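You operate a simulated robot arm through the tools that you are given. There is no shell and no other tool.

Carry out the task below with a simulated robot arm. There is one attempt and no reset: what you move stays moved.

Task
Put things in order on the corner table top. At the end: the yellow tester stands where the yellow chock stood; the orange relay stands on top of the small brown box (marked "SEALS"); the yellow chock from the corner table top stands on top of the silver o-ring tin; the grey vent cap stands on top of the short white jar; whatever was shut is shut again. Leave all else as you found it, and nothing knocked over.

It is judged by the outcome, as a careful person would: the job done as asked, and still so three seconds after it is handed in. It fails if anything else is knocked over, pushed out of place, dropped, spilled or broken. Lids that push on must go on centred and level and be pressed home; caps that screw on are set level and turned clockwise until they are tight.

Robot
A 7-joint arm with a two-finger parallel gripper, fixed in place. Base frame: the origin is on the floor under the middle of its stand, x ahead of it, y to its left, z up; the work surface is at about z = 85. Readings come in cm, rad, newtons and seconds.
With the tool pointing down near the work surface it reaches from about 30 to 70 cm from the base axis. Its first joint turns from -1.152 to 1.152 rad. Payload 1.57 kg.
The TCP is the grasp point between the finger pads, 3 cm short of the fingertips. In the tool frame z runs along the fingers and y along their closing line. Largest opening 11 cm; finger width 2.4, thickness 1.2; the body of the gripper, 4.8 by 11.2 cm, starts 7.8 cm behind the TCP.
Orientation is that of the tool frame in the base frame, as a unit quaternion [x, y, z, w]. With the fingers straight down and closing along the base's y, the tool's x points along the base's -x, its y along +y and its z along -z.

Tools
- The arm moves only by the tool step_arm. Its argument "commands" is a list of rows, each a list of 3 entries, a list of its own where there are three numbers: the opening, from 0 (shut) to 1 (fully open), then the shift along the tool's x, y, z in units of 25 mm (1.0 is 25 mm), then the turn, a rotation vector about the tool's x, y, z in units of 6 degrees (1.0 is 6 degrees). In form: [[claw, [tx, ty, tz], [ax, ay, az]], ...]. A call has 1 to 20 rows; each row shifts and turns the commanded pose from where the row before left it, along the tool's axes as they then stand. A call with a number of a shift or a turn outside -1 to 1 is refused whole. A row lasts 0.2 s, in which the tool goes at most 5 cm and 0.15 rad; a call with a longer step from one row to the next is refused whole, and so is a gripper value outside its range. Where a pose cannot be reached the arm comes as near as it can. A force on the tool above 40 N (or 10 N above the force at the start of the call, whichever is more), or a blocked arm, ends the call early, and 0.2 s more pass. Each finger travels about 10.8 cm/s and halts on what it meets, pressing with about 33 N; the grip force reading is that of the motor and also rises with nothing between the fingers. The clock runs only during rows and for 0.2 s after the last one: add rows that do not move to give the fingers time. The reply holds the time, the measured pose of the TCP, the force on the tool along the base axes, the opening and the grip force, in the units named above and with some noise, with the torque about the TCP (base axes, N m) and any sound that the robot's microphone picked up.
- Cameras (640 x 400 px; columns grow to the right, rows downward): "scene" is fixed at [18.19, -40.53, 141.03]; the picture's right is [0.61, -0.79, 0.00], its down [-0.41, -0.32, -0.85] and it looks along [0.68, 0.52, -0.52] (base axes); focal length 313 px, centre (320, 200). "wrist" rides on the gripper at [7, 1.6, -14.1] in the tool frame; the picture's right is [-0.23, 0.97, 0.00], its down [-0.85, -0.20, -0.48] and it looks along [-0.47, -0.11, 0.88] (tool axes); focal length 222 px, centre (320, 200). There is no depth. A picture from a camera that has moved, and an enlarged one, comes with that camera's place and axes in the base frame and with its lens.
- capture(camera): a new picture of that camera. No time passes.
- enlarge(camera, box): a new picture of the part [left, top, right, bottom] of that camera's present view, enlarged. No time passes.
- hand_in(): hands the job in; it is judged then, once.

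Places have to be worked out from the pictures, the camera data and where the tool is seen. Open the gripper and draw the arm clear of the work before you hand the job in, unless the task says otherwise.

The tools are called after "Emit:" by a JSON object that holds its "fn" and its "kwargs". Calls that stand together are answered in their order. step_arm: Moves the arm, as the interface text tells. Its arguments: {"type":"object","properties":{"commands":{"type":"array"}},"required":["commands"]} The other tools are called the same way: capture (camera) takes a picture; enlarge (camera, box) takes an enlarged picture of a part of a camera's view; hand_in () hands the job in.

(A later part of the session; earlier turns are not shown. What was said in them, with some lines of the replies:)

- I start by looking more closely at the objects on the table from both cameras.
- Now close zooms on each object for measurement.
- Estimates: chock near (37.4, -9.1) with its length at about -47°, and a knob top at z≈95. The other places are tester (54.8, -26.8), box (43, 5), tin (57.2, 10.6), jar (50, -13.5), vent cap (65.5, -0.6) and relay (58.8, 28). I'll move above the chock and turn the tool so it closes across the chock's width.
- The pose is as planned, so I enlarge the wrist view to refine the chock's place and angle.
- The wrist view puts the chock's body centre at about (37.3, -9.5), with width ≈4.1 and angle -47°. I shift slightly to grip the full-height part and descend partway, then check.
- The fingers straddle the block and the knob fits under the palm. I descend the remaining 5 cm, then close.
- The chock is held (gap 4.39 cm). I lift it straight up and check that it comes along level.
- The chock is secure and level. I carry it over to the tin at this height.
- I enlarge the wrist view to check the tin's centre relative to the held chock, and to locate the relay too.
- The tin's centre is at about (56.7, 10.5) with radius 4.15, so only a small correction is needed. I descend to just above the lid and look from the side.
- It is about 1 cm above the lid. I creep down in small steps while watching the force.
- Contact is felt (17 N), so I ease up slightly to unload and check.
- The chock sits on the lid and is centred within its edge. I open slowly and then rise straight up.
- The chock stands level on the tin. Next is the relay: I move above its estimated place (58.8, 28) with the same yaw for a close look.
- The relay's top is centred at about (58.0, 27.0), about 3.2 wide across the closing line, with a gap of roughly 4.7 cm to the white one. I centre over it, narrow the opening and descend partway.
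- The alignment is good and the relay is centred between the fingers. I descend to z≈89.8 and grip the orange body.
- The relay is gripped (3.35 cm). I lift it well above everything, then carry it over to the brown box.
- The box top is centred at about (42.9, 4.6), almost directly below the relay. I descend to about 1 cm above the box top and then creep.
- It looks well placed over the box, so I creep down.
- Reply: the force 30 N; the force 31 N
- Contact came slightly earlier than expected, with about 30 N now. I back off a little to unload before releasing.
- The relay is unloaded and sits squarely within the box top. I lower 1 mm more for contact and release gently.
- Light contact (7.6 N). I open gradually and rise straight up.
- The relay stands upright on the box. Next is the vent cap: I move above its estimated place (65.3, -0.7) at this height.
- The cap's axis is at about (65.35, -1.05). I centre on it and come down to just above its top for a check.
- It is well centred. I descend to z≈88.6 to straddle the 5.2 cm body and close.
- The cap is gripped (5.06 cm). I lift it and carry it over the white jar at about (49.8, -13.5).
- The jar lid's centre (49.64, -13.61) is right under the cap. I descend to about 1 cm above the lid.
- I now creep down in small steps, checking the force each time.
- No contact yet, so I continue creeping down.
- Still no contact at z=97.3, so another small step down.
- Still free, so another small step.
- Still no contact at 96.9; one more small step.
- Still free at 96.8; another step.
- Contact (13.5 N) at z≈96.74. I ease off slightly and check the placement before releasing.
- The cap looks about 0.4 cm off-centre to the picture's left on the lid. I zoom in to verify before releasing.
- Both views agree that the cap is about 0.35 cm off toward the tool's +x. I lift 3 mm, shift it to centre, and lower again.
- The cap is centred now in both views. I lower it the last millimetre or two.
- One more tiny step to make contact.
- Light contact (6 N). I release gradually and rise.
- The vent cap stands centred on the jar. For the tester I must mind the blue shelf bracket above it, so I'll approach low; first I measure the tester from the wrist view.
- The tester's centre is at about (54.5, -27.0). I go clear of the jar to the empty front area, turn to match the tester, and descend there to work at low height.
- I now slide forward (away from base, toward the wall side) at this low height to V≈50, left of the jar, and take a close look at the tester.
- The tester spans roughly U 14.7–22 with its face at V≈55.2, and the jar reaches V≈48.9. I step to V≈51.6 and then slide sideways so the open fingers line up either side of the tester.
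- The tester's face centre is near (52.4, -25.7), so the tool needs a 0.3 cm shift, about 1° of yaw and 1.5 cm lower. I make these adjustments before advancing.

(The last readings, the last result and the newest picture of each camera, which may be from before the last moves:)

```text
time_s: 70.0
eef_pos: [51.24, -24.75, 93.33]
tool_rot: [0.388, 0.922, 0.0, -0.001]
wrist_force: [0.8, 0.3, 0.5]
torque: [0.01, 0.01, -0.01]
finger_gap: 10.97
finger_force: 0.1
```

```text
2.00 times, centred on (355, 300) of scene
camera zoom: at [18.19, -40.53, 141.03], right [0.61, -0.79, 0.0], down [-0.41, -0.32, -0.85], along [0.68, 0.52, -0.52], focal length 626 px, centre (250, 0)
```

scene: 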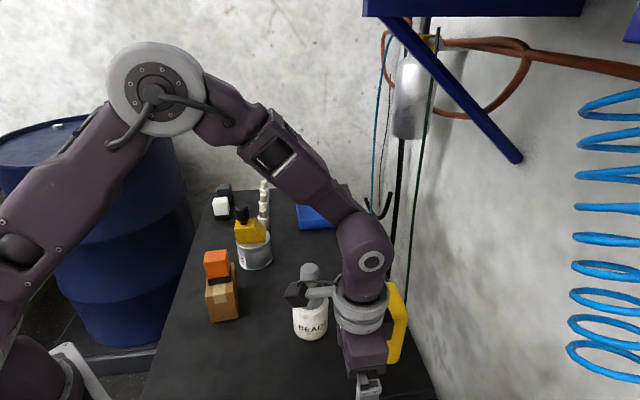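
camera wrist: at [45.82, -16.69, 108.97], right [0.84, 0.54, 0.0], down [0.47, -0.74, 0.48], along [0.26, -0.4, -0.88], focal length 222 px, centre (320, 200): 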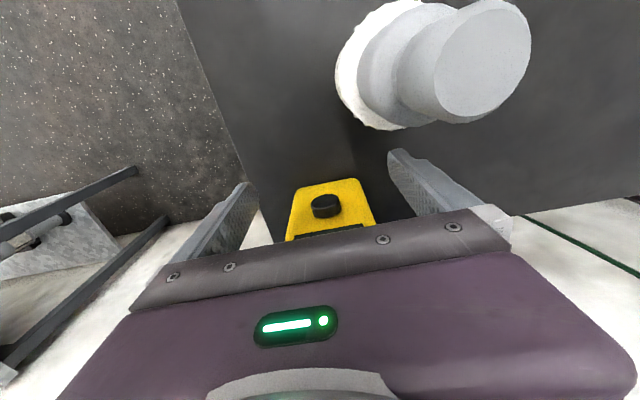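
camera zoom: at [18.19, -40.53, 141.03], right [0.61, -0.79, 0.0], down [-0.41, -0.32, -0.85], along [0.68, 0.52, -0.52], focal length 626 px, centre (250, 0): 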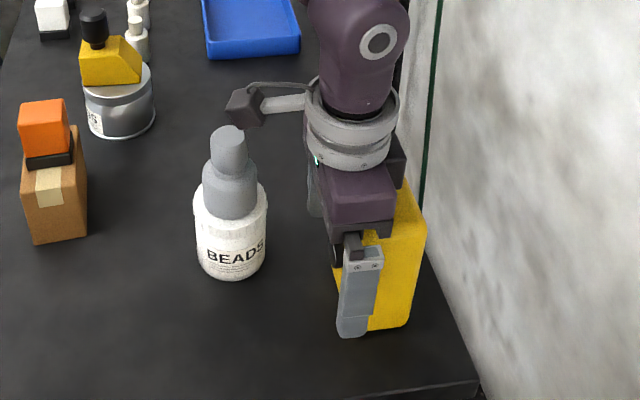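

The fingers are symmetric about the tester. I advance the remaining ~4.1 cm.

Emit:
{"fn": "step_arm", "kwargs": {"commands": [[1, [-0.55, 0, 0], [0, 0, 0]], [1, [-0.55, 0, 0], [0, 0, 0]], [1, [-0.5, 0, 0], [0, 0, 0]], [1, [0, 0, 0], [0, 0, 0]]]}}

Emit:
{"fn": "enlarge", "kwargs": {"camera": "wrist", "box": [240, 100, 400, 250]}}

Emit:
{"fn": "enlarge", "kwargs": {"camera": "scene", "box": [270, 200, 440, 400]}}

Emit:
{"fn": "capture", "kwargs": {"camera": "scene"}}

```text
time_s: 71.0
eef_pos: [54.04, -27.74, 93.44]
tool_rot: [0.388, 0.922, 0.001, 0.001]
wrist_force: [-0.1, 0.0, -0.4]
torque: [-0.01, -0.01, 0.01]
finger_gap: 11.01
finger_force: 0.1
```

```text
2.67 times, centred on (320, 175) of wrist
camera zoom: at [50.28, -21.61, 107.47], right [0.86, 0.52, 0.0], down [0.46, -0.75, 0.48], along [0.25, -0.41, -0.88], focal length 592 px, centre (320, 267)
```

zoom: 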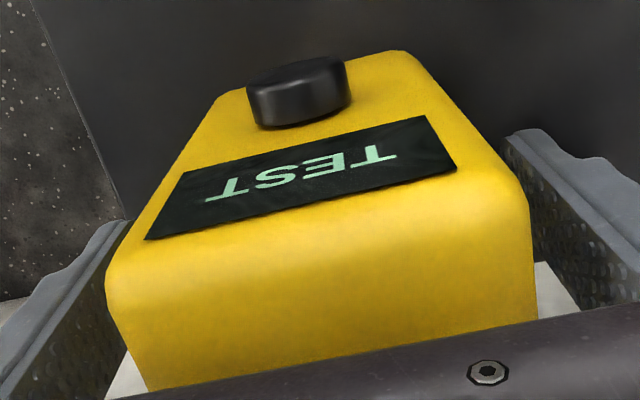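

```text
2.00 times, centred on (355, 300) of scene
camera zoom: at [18.19, -40.53, 141.03], right [0.61, -0.79, 0.0], down [-0.41, -0.32, -0.85], along [0.68, 0.52, -0.52], focal length 626 px, centre (250, 0)
```

zoom: 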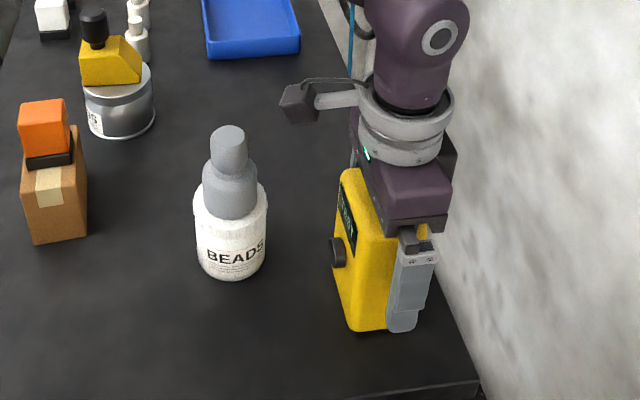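

```text
taken
```

scene: 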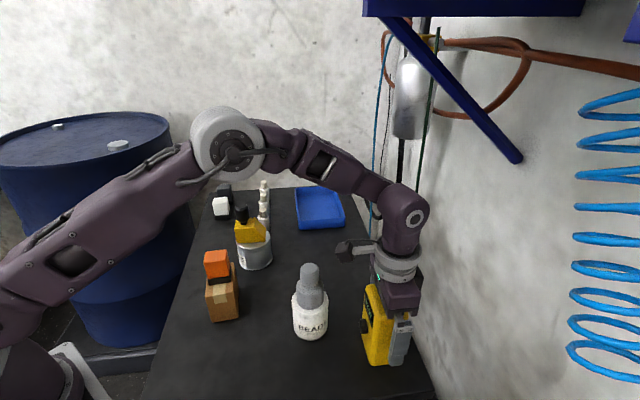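

The fingers straddle the tester evenly with no contact. I close the gripper on it.

Emit:
{"fn": "step_arm", "kwargs": {"commands": [[0.85, [0, 0, 0], [0, 0, 0]], [0.75, [0, 0, 0], [0, 0, 0]], [0.7, [0, 0, 0], [0, 0, 0]], [0.65, [0, 0, 0], [0, 0, 0]], [0.6, [0, 0, 0], [0, 0, 0]], [0.5, [0, 0, 0], [0, 0, 0]], [0.5, [0, 0, 0], [0, 0, 0]]]}}

Emit:
{"fn": "enlarge", "kwargs": {"camera": "wrist", "box": [240, 100, 400, 250]}}

Emit:
{"fn": "enlarge", "kwargs": {"camera": "scene", "box": [270, 200, 440, 400]}}

```text
time_s: 72.6
eef_pos: [54.05, -27.77, 93.3]
tool_rot: [0.387, 0.922, 0.001, 0.0]
wrist_force: [0.9, 1.7, 1.4]
torque: [-0.04, 0.04, -0.01]
finger_gap: 7.8
finger_force: 32.8
```

```text
2.67 times, centred on (320, 175) of wrist
camera zoom: at [50.27, -21.6, 107.46], right [0.86, 0.52, 0.0], down [0.46, -0.75, 0.48], along [0.25, -0.41, -0.88], focal length 592 px, centre (320, 267)
```

zoom: 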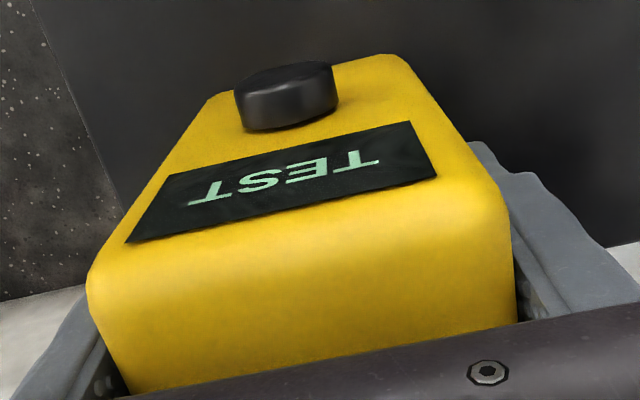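

```text
2.00 times, centred on (355, 300) of scene
camera zoom: at [18.2, -40.53, 141.04], right [0.61, -0.79, 0.0], down [-0.41, -0.32, -0.85], along [0.68, 0.52, -0.52], focal length 626 px, centre (250, 0)
```

zoom: 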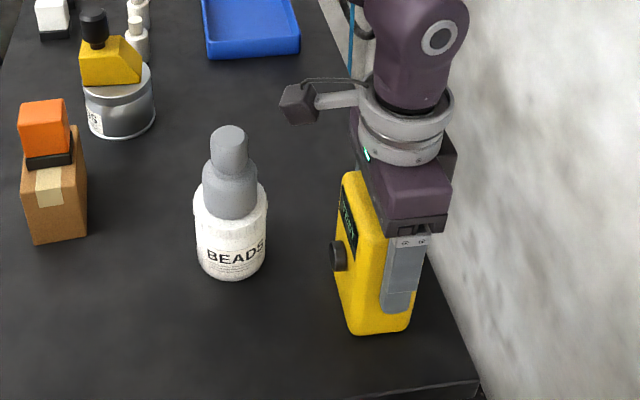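

The tester is gripped (7.8 cm), but the finger may sit toward the wall side of its face. I zoom to check the centring.

Emit:
{"fn": "enlarge", "kwargs": {"camera": "scene", "box": [350, 270, 430, 380]}}

```text
3.64 times, centred on (390, 325) of scene
camera zoom: at [18.2, -40.53, 141.04], right [0.61, -0.79, 0.0], down [-0.41, -0.32, -0.85], along [0.68, 0.52, -0.52], focal length 1138 px, centre (66, -254)
```

zoom: 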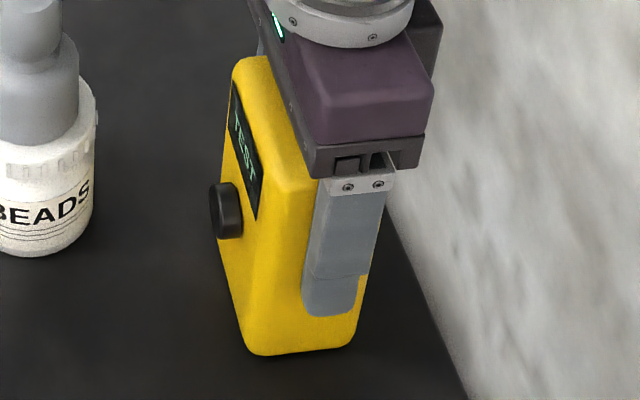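

The grip is about 1 cm off-centre toward the wall. I open slightly, back the tool off 0.9 cm, and re-grip at the middle of the tester.

Emit:
{"fn": "step_arm", "kwargs": {"commands": [[0.75, [0, 0, 0], [0, 0, 0]], [0.82, [0, 0, 0], [0, 0, 0]], [0.85, [0, 0, 0], [0, 0, 0]], [0.85, [0.18, 0, 0], [0, 0, 0]], [0.85, [0.18, 0, 0], [0, 0, 0]], [0.85, [0, 0, 0], [0, 0, 0]], [0.78, [0, 0, 0], [0, 0, 0]], [0.73, [0, 0, 0], [0, 0, 0]], [0.69, [0, 0, 0], [0, 0, 0]], [0.62, [0, 0, 0], [0, 0, 0]], [0.5, [0, 0, 0], [0, 0, 0]], [0.5, [0, 0, 0], [0, 0, 0]]]}}

Emit:
{"fn": "enlarge", "kwargs": {"camera": "scene", "box": [350, 270, 430, 380]}}

Emit:
{"fn": "enlarge", "kwargs": {"camera": "wrist", "box": [240, 100, 400, 250]}}

```text
time_s: 75.2
eef_pos: [53.51, -26.96, 93.43]
tool_rot: [0.388, 0.922, 0.0, -0.001]
wrist_force: [-0.6, -0.1, 1.5]
torque: [-0.06, 0.08, 0.03]
finger_gap: 7.79
finger_force: 32.4
```

```text
3.64 times, centred on (390, 325) of scene
camera zoom: at [18.19, -40.53, 141.04], right [0.61, -0.79, 0.0], down [-0.41, -0.32, -0.85], along [0.68, 0.52, -0.52], focal length 1138 px, centre (66, -254)
```

zoom: 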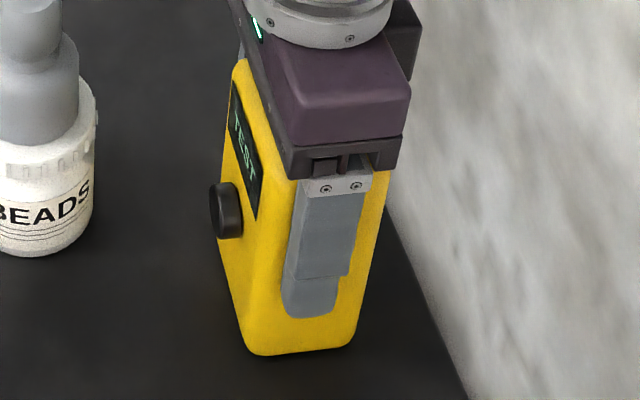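

```text
2.67 times, centred on (320, 175) of wrist
camera zoom: at [49.61, -20.91, 107.52], right [0.86, 0.52, 0.0], down [0.46, -0.75, 0.48], along [0.25, -0.41, -0.88], focal length 592 px, centre (320, 267)
```

zoom: 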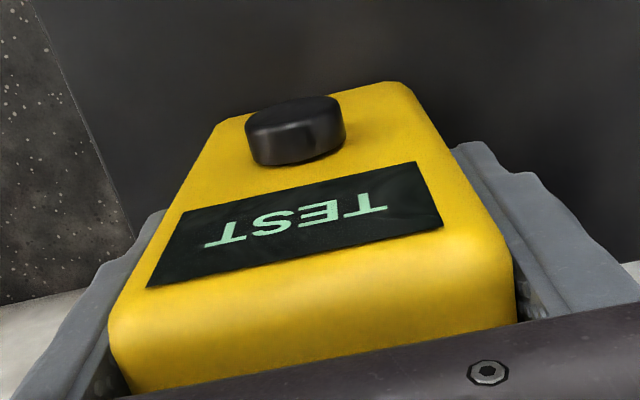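

The grip is now centred. I lift a little (about 2.5 cm) and check.

Emit:
{"fn": "step_arm", "kwargs": {"commands": [[0.5, [0, 0, -0.2], [0, 0, 0]], [0.5, [0, 0, -0.4], [0, 0, 0]], [0.5, [0, 0, -0.5], [0, 0, 0]], [0.5, [0, 0, 0], [0, 0, 0]]]}}

Emit:
{"fn": "capture", "kwargs": {"camera": "scene"}}

Emit:
{"fn": "enlarge", "kwargs": {"camera": "scene", "box": [350, 250, 430, 380]}}

```text
time_s: 76.2
eef_pos: [53.18, -27.04, 96.18]
tool_rot: [0.387, 0.922, 0.001, 0.0]
wrist_force: [0.6, -0.9, -3.7]
torque: [0.01, -0.01, 0.0]
finger_gap: 7.79
finger_force: 33.0
```

```text
taken
```

scene: 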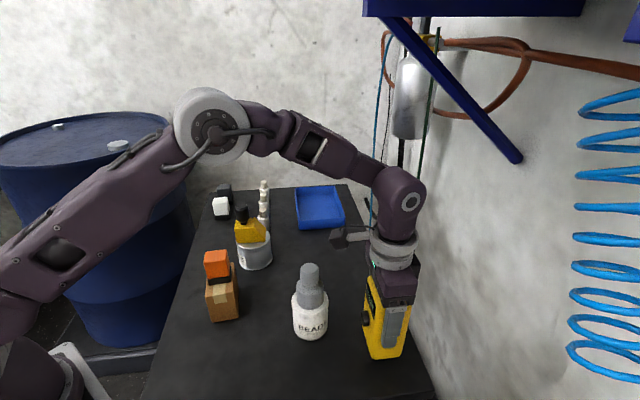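

```text
3.08 times, centred on (390, 315) of scene
camera zoom: at [18.2, -40.54, 141.03], right [0.61, -0.79, 0.0], down [-0.41, -0.32, -0.85], along [0.68, 0.52, -0.52], focal length 963 px, centre (105, -154)
```

zoom: 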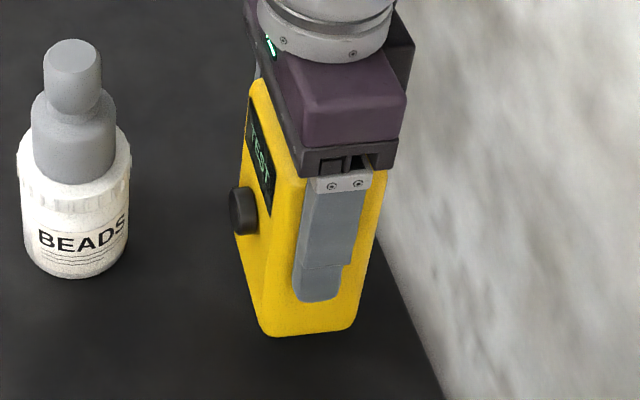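

Lifted cleanly (about 3.7 N). I move it sideways away from the jar line and then toward the front.

Emit:
{"fn": "step_arm", "kwargs": {"commands": [[0.5, [0.16, -0.36, 0], [0, 0, 0]], [0.5, [0.31, -0.7, 0], [0, 0, 0]], [0.5, [0.31, -0.7, 0], [0, 0, 0]], [0.5, [0.31, -0.7, 0], [0, 0, 0]], [0.5, [0.16, -0.42, 0], [0, 0, 0]], [0.5, [0, 0, 0], [0, 0, 0]]]}}

Emit:
{"fn": "capture", "kwargs": {"camera": "scene"}}

```text
time_s: 77.6
eef_pos: [46.03, -29.77, 96.12]
tool_rot: [0.388, 0.922, 0.0, 0.0]
wrist_force: [0.0, 0.2, -4.3]
torque: [0.02, 0.02, -0.01]
finger_gap: 7.77
finger_force: 33.1
```

```text
taken
```

scene: 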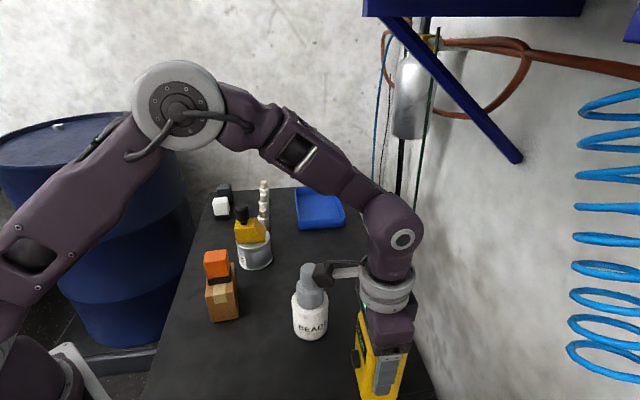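

All clear. Now I move straight toward the front side, past the jar with ample margin.

Emit:
{"fn": "step_arm", "kwargs": {"commands": [[0.5, [0.5, 0, 0], [0, 0, 0]], [0.5, [0.85, 0, 0], [0, 0, 0]], [0.5, [0.9, 0, 0], [0, 0, 0]], [0.5, [0.9, 0, 0], [0, 0, 0]], [0.5, [0.9, 0, 0], [0, 0, 0]], [0.5, [0.9, 0, 0], [0, 0, 0]], [0.5, [0.9, 0, 0], [0, 0, 0]], [0.5, [0.7, 0, 0], [0, 0, 0]], [0.5, [0.45, 0, 0], [0, 0, 0]], [0.5, [0, 0, 0], [0, 0, 0]]]}}

Emit:
{"fn": "capture", "kwargs": {"camera": "scene"}}

Emit:
{"fn": "capture", "kwargs": {"camera": "wrist"}}

```text
time_s: 79.8
eef_pos: [33.79, -17.4, 96.06]
tool_rot: [0.388, 0.922, 0.0, 0.0]
wrist_force: [0.5, -0.6, -4.1]
torque: [0.05, 0.05, -0.01]
finger_gap: 7.78
finger_force: 32.9
```

```text
taken
```

scene: 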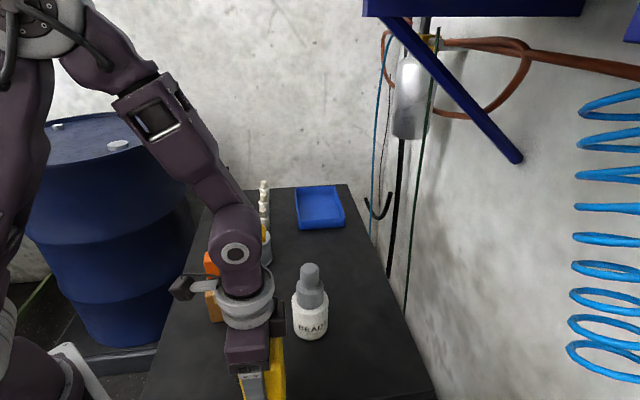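

```text
taken
camera wrist: at [29.89, -11.19, 110.16], right [0.86, 0.52, 0.0], down [0.45, -0.75, 0.48], along [0.25, -0.41, -0.88], focal length 222 px, centre (320, 200)
```

wrist: 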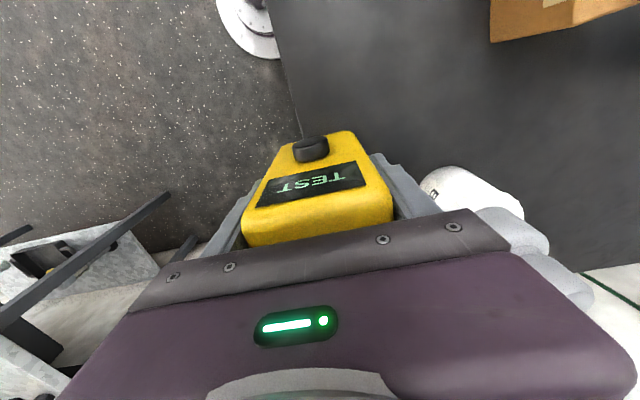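

I move onto the chock's former spot at (37.3, -9.3).

Emit:
{"fn": "step_arm", "kwargs": {"commands": [[0.5, [0.2, 0.5, 0], [0, 0, 0]], [0.5, [0.35, 0.85, 0], [0, 0, 0]], [0.5, [0.35, 0.85, 0], [0, 0, 0]], [0.5, [0.28, 0.67, 0], [0, 0, 0]], [0.5, [0.15, 0.4, 0], [0, 0, 0]], [0.5, [0, 0, 0.4], [0, 0, 0]], [0.5, [0, 0, 0.3], [0, 0, 0]], [0.5, [0, 0, 0], [0, 0, 0]]]}}

Emit:
{"fn": "capture", "kwargs": {"camera": "scene"}}

Emit:
{"fn": "capture", "kwargs": {"camera": "wrist"}}

```text
time_s: 81.6
eef_pos: [37.2, -9.14, 94.4]
tool_rot: [0.388, 0.922, 0.0, 0.0]
wrist_force: [-0.3, 0.0, -3.8]
torque: [0.01, 0.03, -0.02]
finger_gap: 7.79
finger_force: 33.0
```

```text
taken
```

scene: 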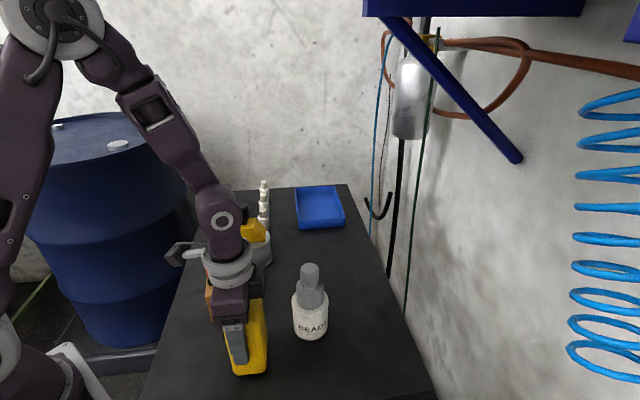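

```text
taken
camera wrist: at [33.47, -3.02, 108.49], right [0.86, 0.52, 0.0], down [0.46, -0.75, 0.48], along [0.25, -0.41, -0.88], focal length 222 px, centre (320, 200)
```

wrist: 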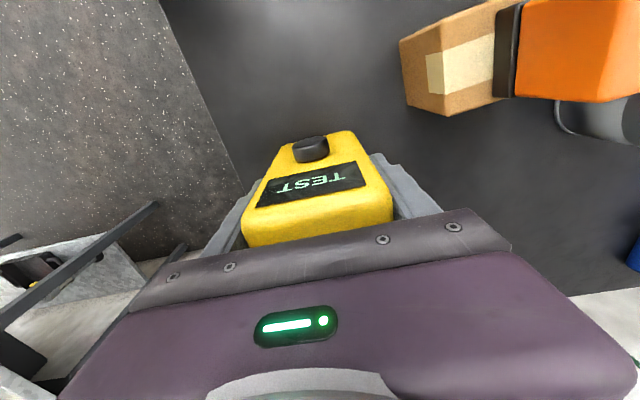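

The tester is over the spot. I creep down to the table.

Emit:
{"fn": "step_arm", "kwargs": {"commands": [[0.5, [0, 0, 0.12], [0, 0, 0]], [0.5, [0, 0, 0.12], [0, 0, 0]], [0.5, [0, 0, 0], [0, 0, 0]]]}}

```text
time_s: 82.4
eef_pos: [37.22, -9.08, 93.69]
tool_rot: [0.387, 0.922, 0.0, 0.0]
wrist_force: [0.5, 0.1, -4.7]
torque: [0.04, 0.03, -0.01]
finger_gap: 7.8
finger_force: 32.3
```

Still free at z=93.7; contact is expected near 93.4. Small steps now.

Emit:
{"fn": "step_arm", "kwargs": {"commands": [[0.5, [0, 0, 0.08], [0, 0, 0]], [0.5, [0, 0, 0], [0, 0, 0]]]}}

```text
time_s: 83.0
eef_pos: [37.24, -9.1, 93.6]
tool_rot: [0.387, 0.922, 0.0, 0.001]
wrist_force: [0.0, -0.7, -3.8]
torque: [-0.01, 0.02, 0.01]
finger_gap: 7.81
finger_force: 32.5
```

Still hanging free, so another small step.

Emit:
{"fn": "step_arm", "kwargs": {"commands": [[0.5, [0, 0, 0.07], [0, 0, 0]], [0.5, [0, 0, 0], [0, 0, 0]]]}}

```text
time_s: 83.6
eef_pos: [37.25, -9.11, 93.41]
tool_rot: [0.388, 0.922, 0.0, 0.0]
wrist_force: [-0.4, 0.4, 12.5]
torque: [-0.25, 0.54, -0.11]
finger_gap: 7.79
finger_force: 33.3
```

Contact (12.5 N). I ease off a hair and release gradually.

Emit:
{"fn": "step_arm", "kwargs": {"commands": [[0.5, [0, 0, -0.03], [0, 0, 0]], [0.71, [0, 0, 0], [0, 0, 0]], [0.74, [0, 0, 0], [0, 0, 0]], [0.78, [0, 0, 0], [0, 0, 0]], [0.85, [0, 0, 0], [0, 0, 0]], [0.95, [0, 0, 0], [0, 0, 0]], [0.95, [0, 0, 0], [0, 0, 0]]]}}

Emit:
{"fn": "enlarge", "kwargs": {"camera": "wrist", "box": [220, 90, 420, 250]}}

Emit:
{"fn": "enlarge", "kwargs": {"camera": "scene", "box": [180, 240, 340, 390]}}

```text
time_s: 85.2
eef_pos: [37.29, -9.14, 93.36]
tool_rot: [0.387, 0.922, 0.0, 0.0]
wrist_force: [-0.3, 0.2, -0.2]
torque: [-0.02, 0.01, 0.0]
finger_gap: 10.47
finger_force: 0.1
```

```text
2.50 times, centred on (320, 170) of wrist
camera zoom: at [33.44, -2.97, 107.54], right [0.86, 0.52, 0.0], down [0.46, -0.75, 0.48], along [0.25, -0.41, -0.88], focal length 555 px, centre (320, 275)
```

zoom: 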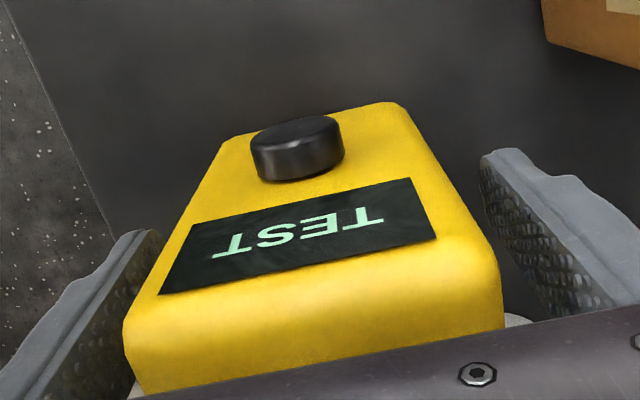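

```text
2.67 times, centred on (260, 315) of scene
camera zoom: at [18.19, -40.53, 141.03], right [0.61, -0.79, 0.0], down [-0.41, -0.32, -0.85], along [0.68, 0.52, -0.52], focal length 835 px, centre (480, -107)
```

zoom: 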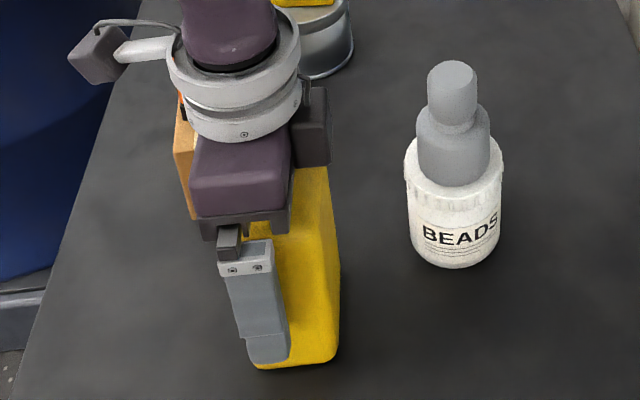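

Released with clear gaps on both sides. I rise straight up and inspect the whole table.

Emit:
{"fn": "step_arm", "kwargs": {"commands": [[0.95, [0, 0, -0.4], [0, 0, 0]], [0.95, [0, 0, -0.8], [0, 0, 0]], [0.95, [0, 0, -0.9], [0, 0, 0]], [0.95, [0, 0, -0.9], [0, 0, 0]], [0.95, [0, 0, -0.9], [0, 0, 0]], [0.95, [0, 0, -0.9], [0, 0, 0]], [0.95, [0, 0, -0.9], [0, 0, 0]], [0.95, [0, 0, -0.9], [0, 0, 0]], [0.95, [0, 0, -0.9], [0, 0, 0]], [0.95, [0, 0, -0.9], [0, 0, 0]], [0.95, [0, 0, 0], [0, 0, 0]]]}}

Emit:
{"fn": "capture", "kwargs": {"camera": "scene"}}

Emit:
{"fn": "capture", "kwargs": {"camera": "wrist"}}

```text
time_s: 87.6
eef_pos: [36.93, -9.18, 114.65]
tool_rot: [0.388, 0.921, 0.0, 0.0]
wrist_force: [0.2, 0.9, -0.5]
torque: [0.01, -0.02, -0.03]
finger_gap: 10.44
finger_force: 0.1
```

```text
taken
```

scene: 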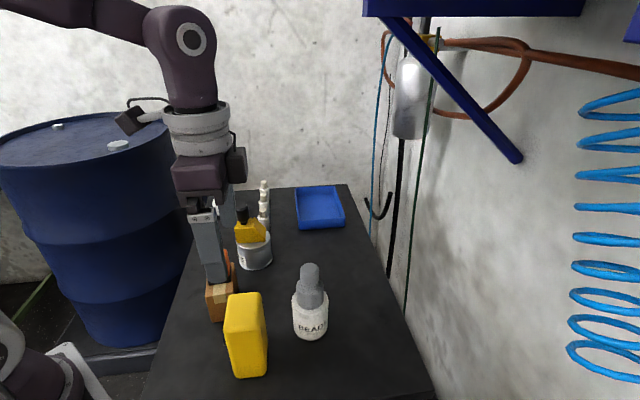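

```text
taken
camera wrist: at [33.19, -3.08, 128.81], right [0.86, 0.52, 0.0], down [0.45, -0.75, 0.48], along [0.25, -0.41, -0.88], focal length 222 px, centre (320, 200)
```

wrist: 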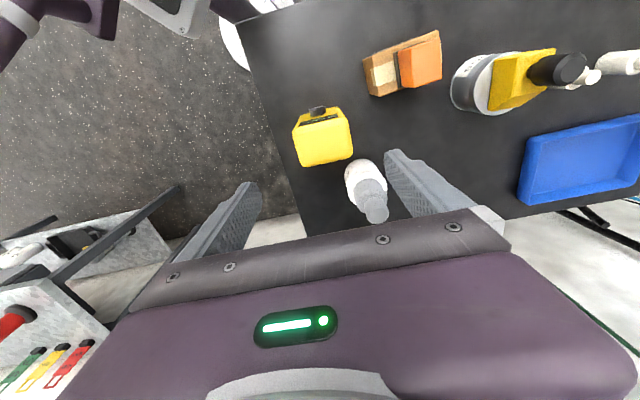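

The tester stands on the chock's spot. I raise the arm further clear and take verification close-ups.

Emit:
{"fn": "step_arm", "kwargs": {"commands": [[0.95, [0, 0, -0.9], [0, 0, 0]], [0.95, [0, 0, -0.9], [0, 0, 0]], [0.95, [0, 0, -0.9], [0, 0, 0]], [0.95, [0, 0, -0.9], [0, 0, 0]], [0.95, [0, 0, 0], [0, 0, 0]]]}}

Emit:
{"fn": "capture", "kwargs": {"camera": "scene"}}

Emit:
{"fn": "enlarge", "kwargs": {"camera": "scene", "box": [190, 270, 350, 390]}}

Emit:
{"fn": "enlarge", "kwargs": {"camera": "scene", "box": [190, 170, 350, 330]}}

Emit:
{"fn": "capture", "kwargs": {"camera": "wrist"}}

```text
time_s: 88.8
eef_pos: [37.24, -9.19, 123.58]
tool_rot: [0.388, 0.922, 0.0, 0.0]
wrist_force: [-0.5, 0.3, -0.1]
torque: [0.0, 0.03, 0.0]
finger_gap: 10.44
finger_force: 0.1
```

```text
taken
```

scene: 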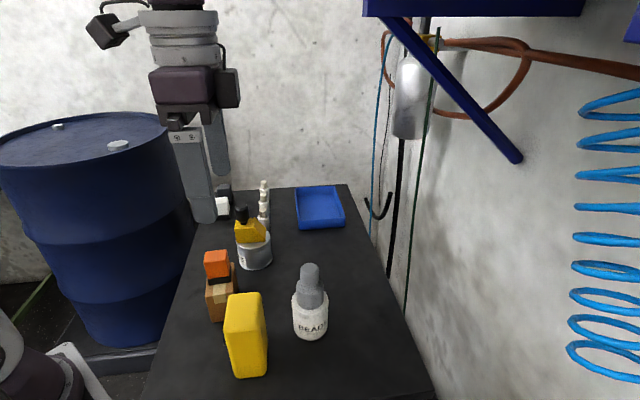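

```text
3.33 times, centred on (270, 330) of scene
camera zoom: at [18.19, -40.53, 141.03], right [0.61, -0.79, 0.0], down [-0.41, -0.32, -0.85], along [0.68, 0.52, -0.52], focal length 1043 px, centre (487, -233)
```

zoom: 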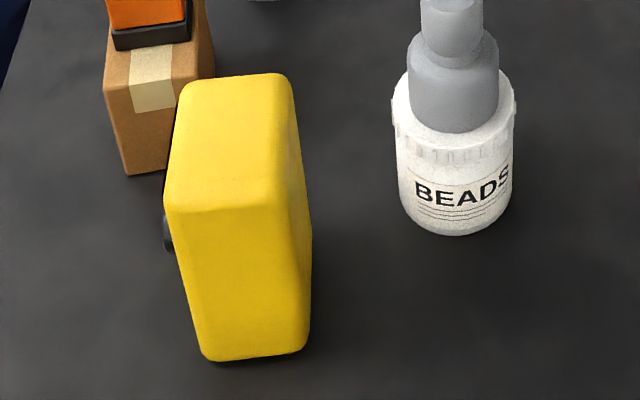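

```text
2.50 times, centred on (270, 250) of scene
camera zoom: at [18.19, -40.53, 141.03], right [0.61, -0.79, 0.0], down [-0.41, -0.32, -0.85], along [0.68, 0.52, -0.52], focal length 783 px, centre (445, 75)
```

zoom: 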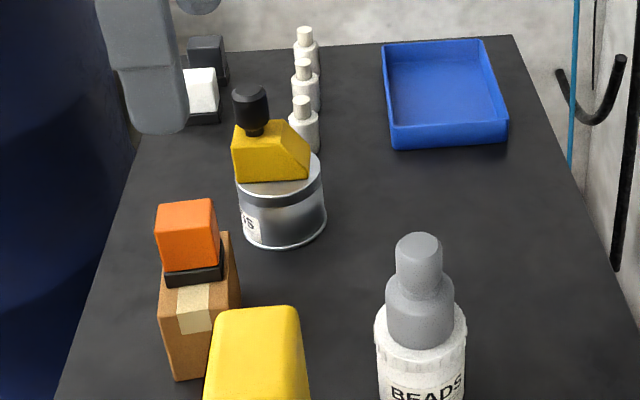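

```text
taken
camera wrist: at [33.45, -3.11, 137.71], right [0.86, 0.52, 0.0], down [0.46, -0.75, 0.48], along [0.25, -0.41, -0.88], focal length 222 px, centre (320, 200)
```

wrist: 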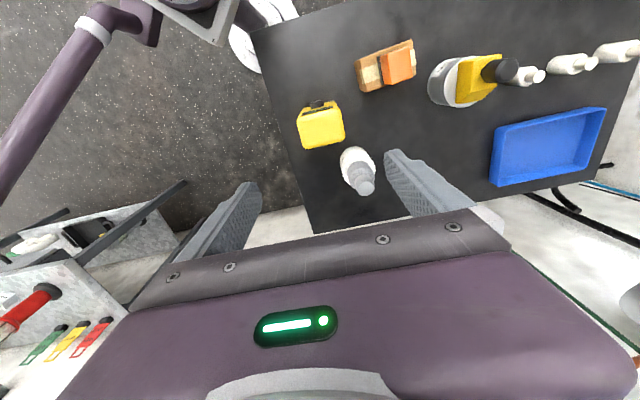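

I check the tester's final place more exactly from the wrist view.

Emit:
{"fn": "enlarge", "kwargs": {"camera": "wrist", "box": [280, 80, 400, 170]}}

Emit:
{"fn": "enlarge", "kwargs": {"camera": "wrist", "box": [330, 20, 560, 210]}}

```text
4.44 times, centred on (340, 125) of wrist
camera zoom: at [33.45, -3.11, 137.71], right [0.86, 0.52, 0.0], down [0.46, -0.75, 0.48], along [0.25, -0.41, -0.88], focal length 987 px, centre (231, 533)
```

zoom: 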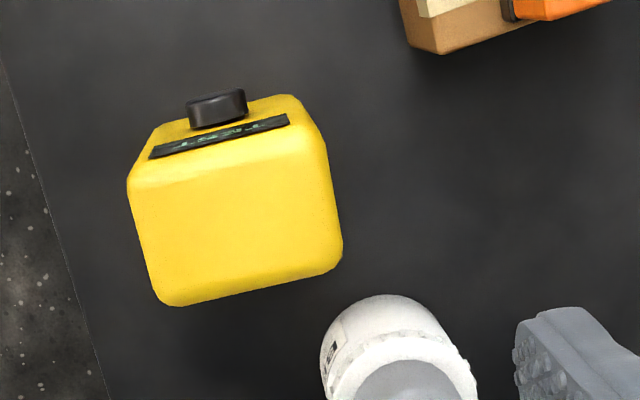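

```text
2.11 times, centred on (445, 115) of wrist
camera zoom: at [33.45, -3.11, 137.71], right [0.86, 0.52, 0.0], down [0.46, -0.75, 0.48], along [0.25, -0.41, -0.88], focal length 468 px, centre (57, 379)
```

zoom: 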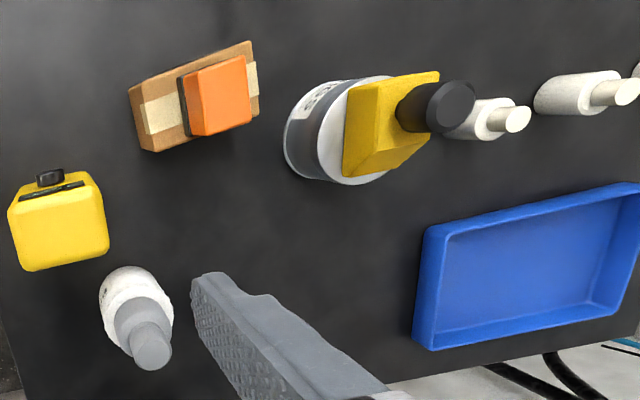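

All four objects stand where asked: the tester on the chock's spot, the chock on the tin, the relay on the box and the vent cap on the jar. Everything else looks untouched, the gripper is open and the arm is clear, so I hand in.

Emit:
{"fn": "hand_in", "kwargs": {}}

```text
The job is handed in.
```

I've handed the job in; all four objects are placed as asked and were standing upright in the last pictures. I don't have the judging result.

- **Yellow tester:** it stands where the yellow chock stood, about half a centimetre off by my measurements.
- **Yellow chock:** it stands centred on the lid of the silver o-ring tin.
- **Orange relay:** it stands on the small brown "SEALS" box. I pressed down with about 30 N before easing off, and saw no damage or shift.
- **Grey vent cap:** it stands centred on the lid of the short white jar.

I opened no lids, so nothing needed shutting again. The white and black relays, small bottles and blue tray look undisturbed in the final views. The gripper is open, and I raised the arm to about 25 cm above the tester before handing in.
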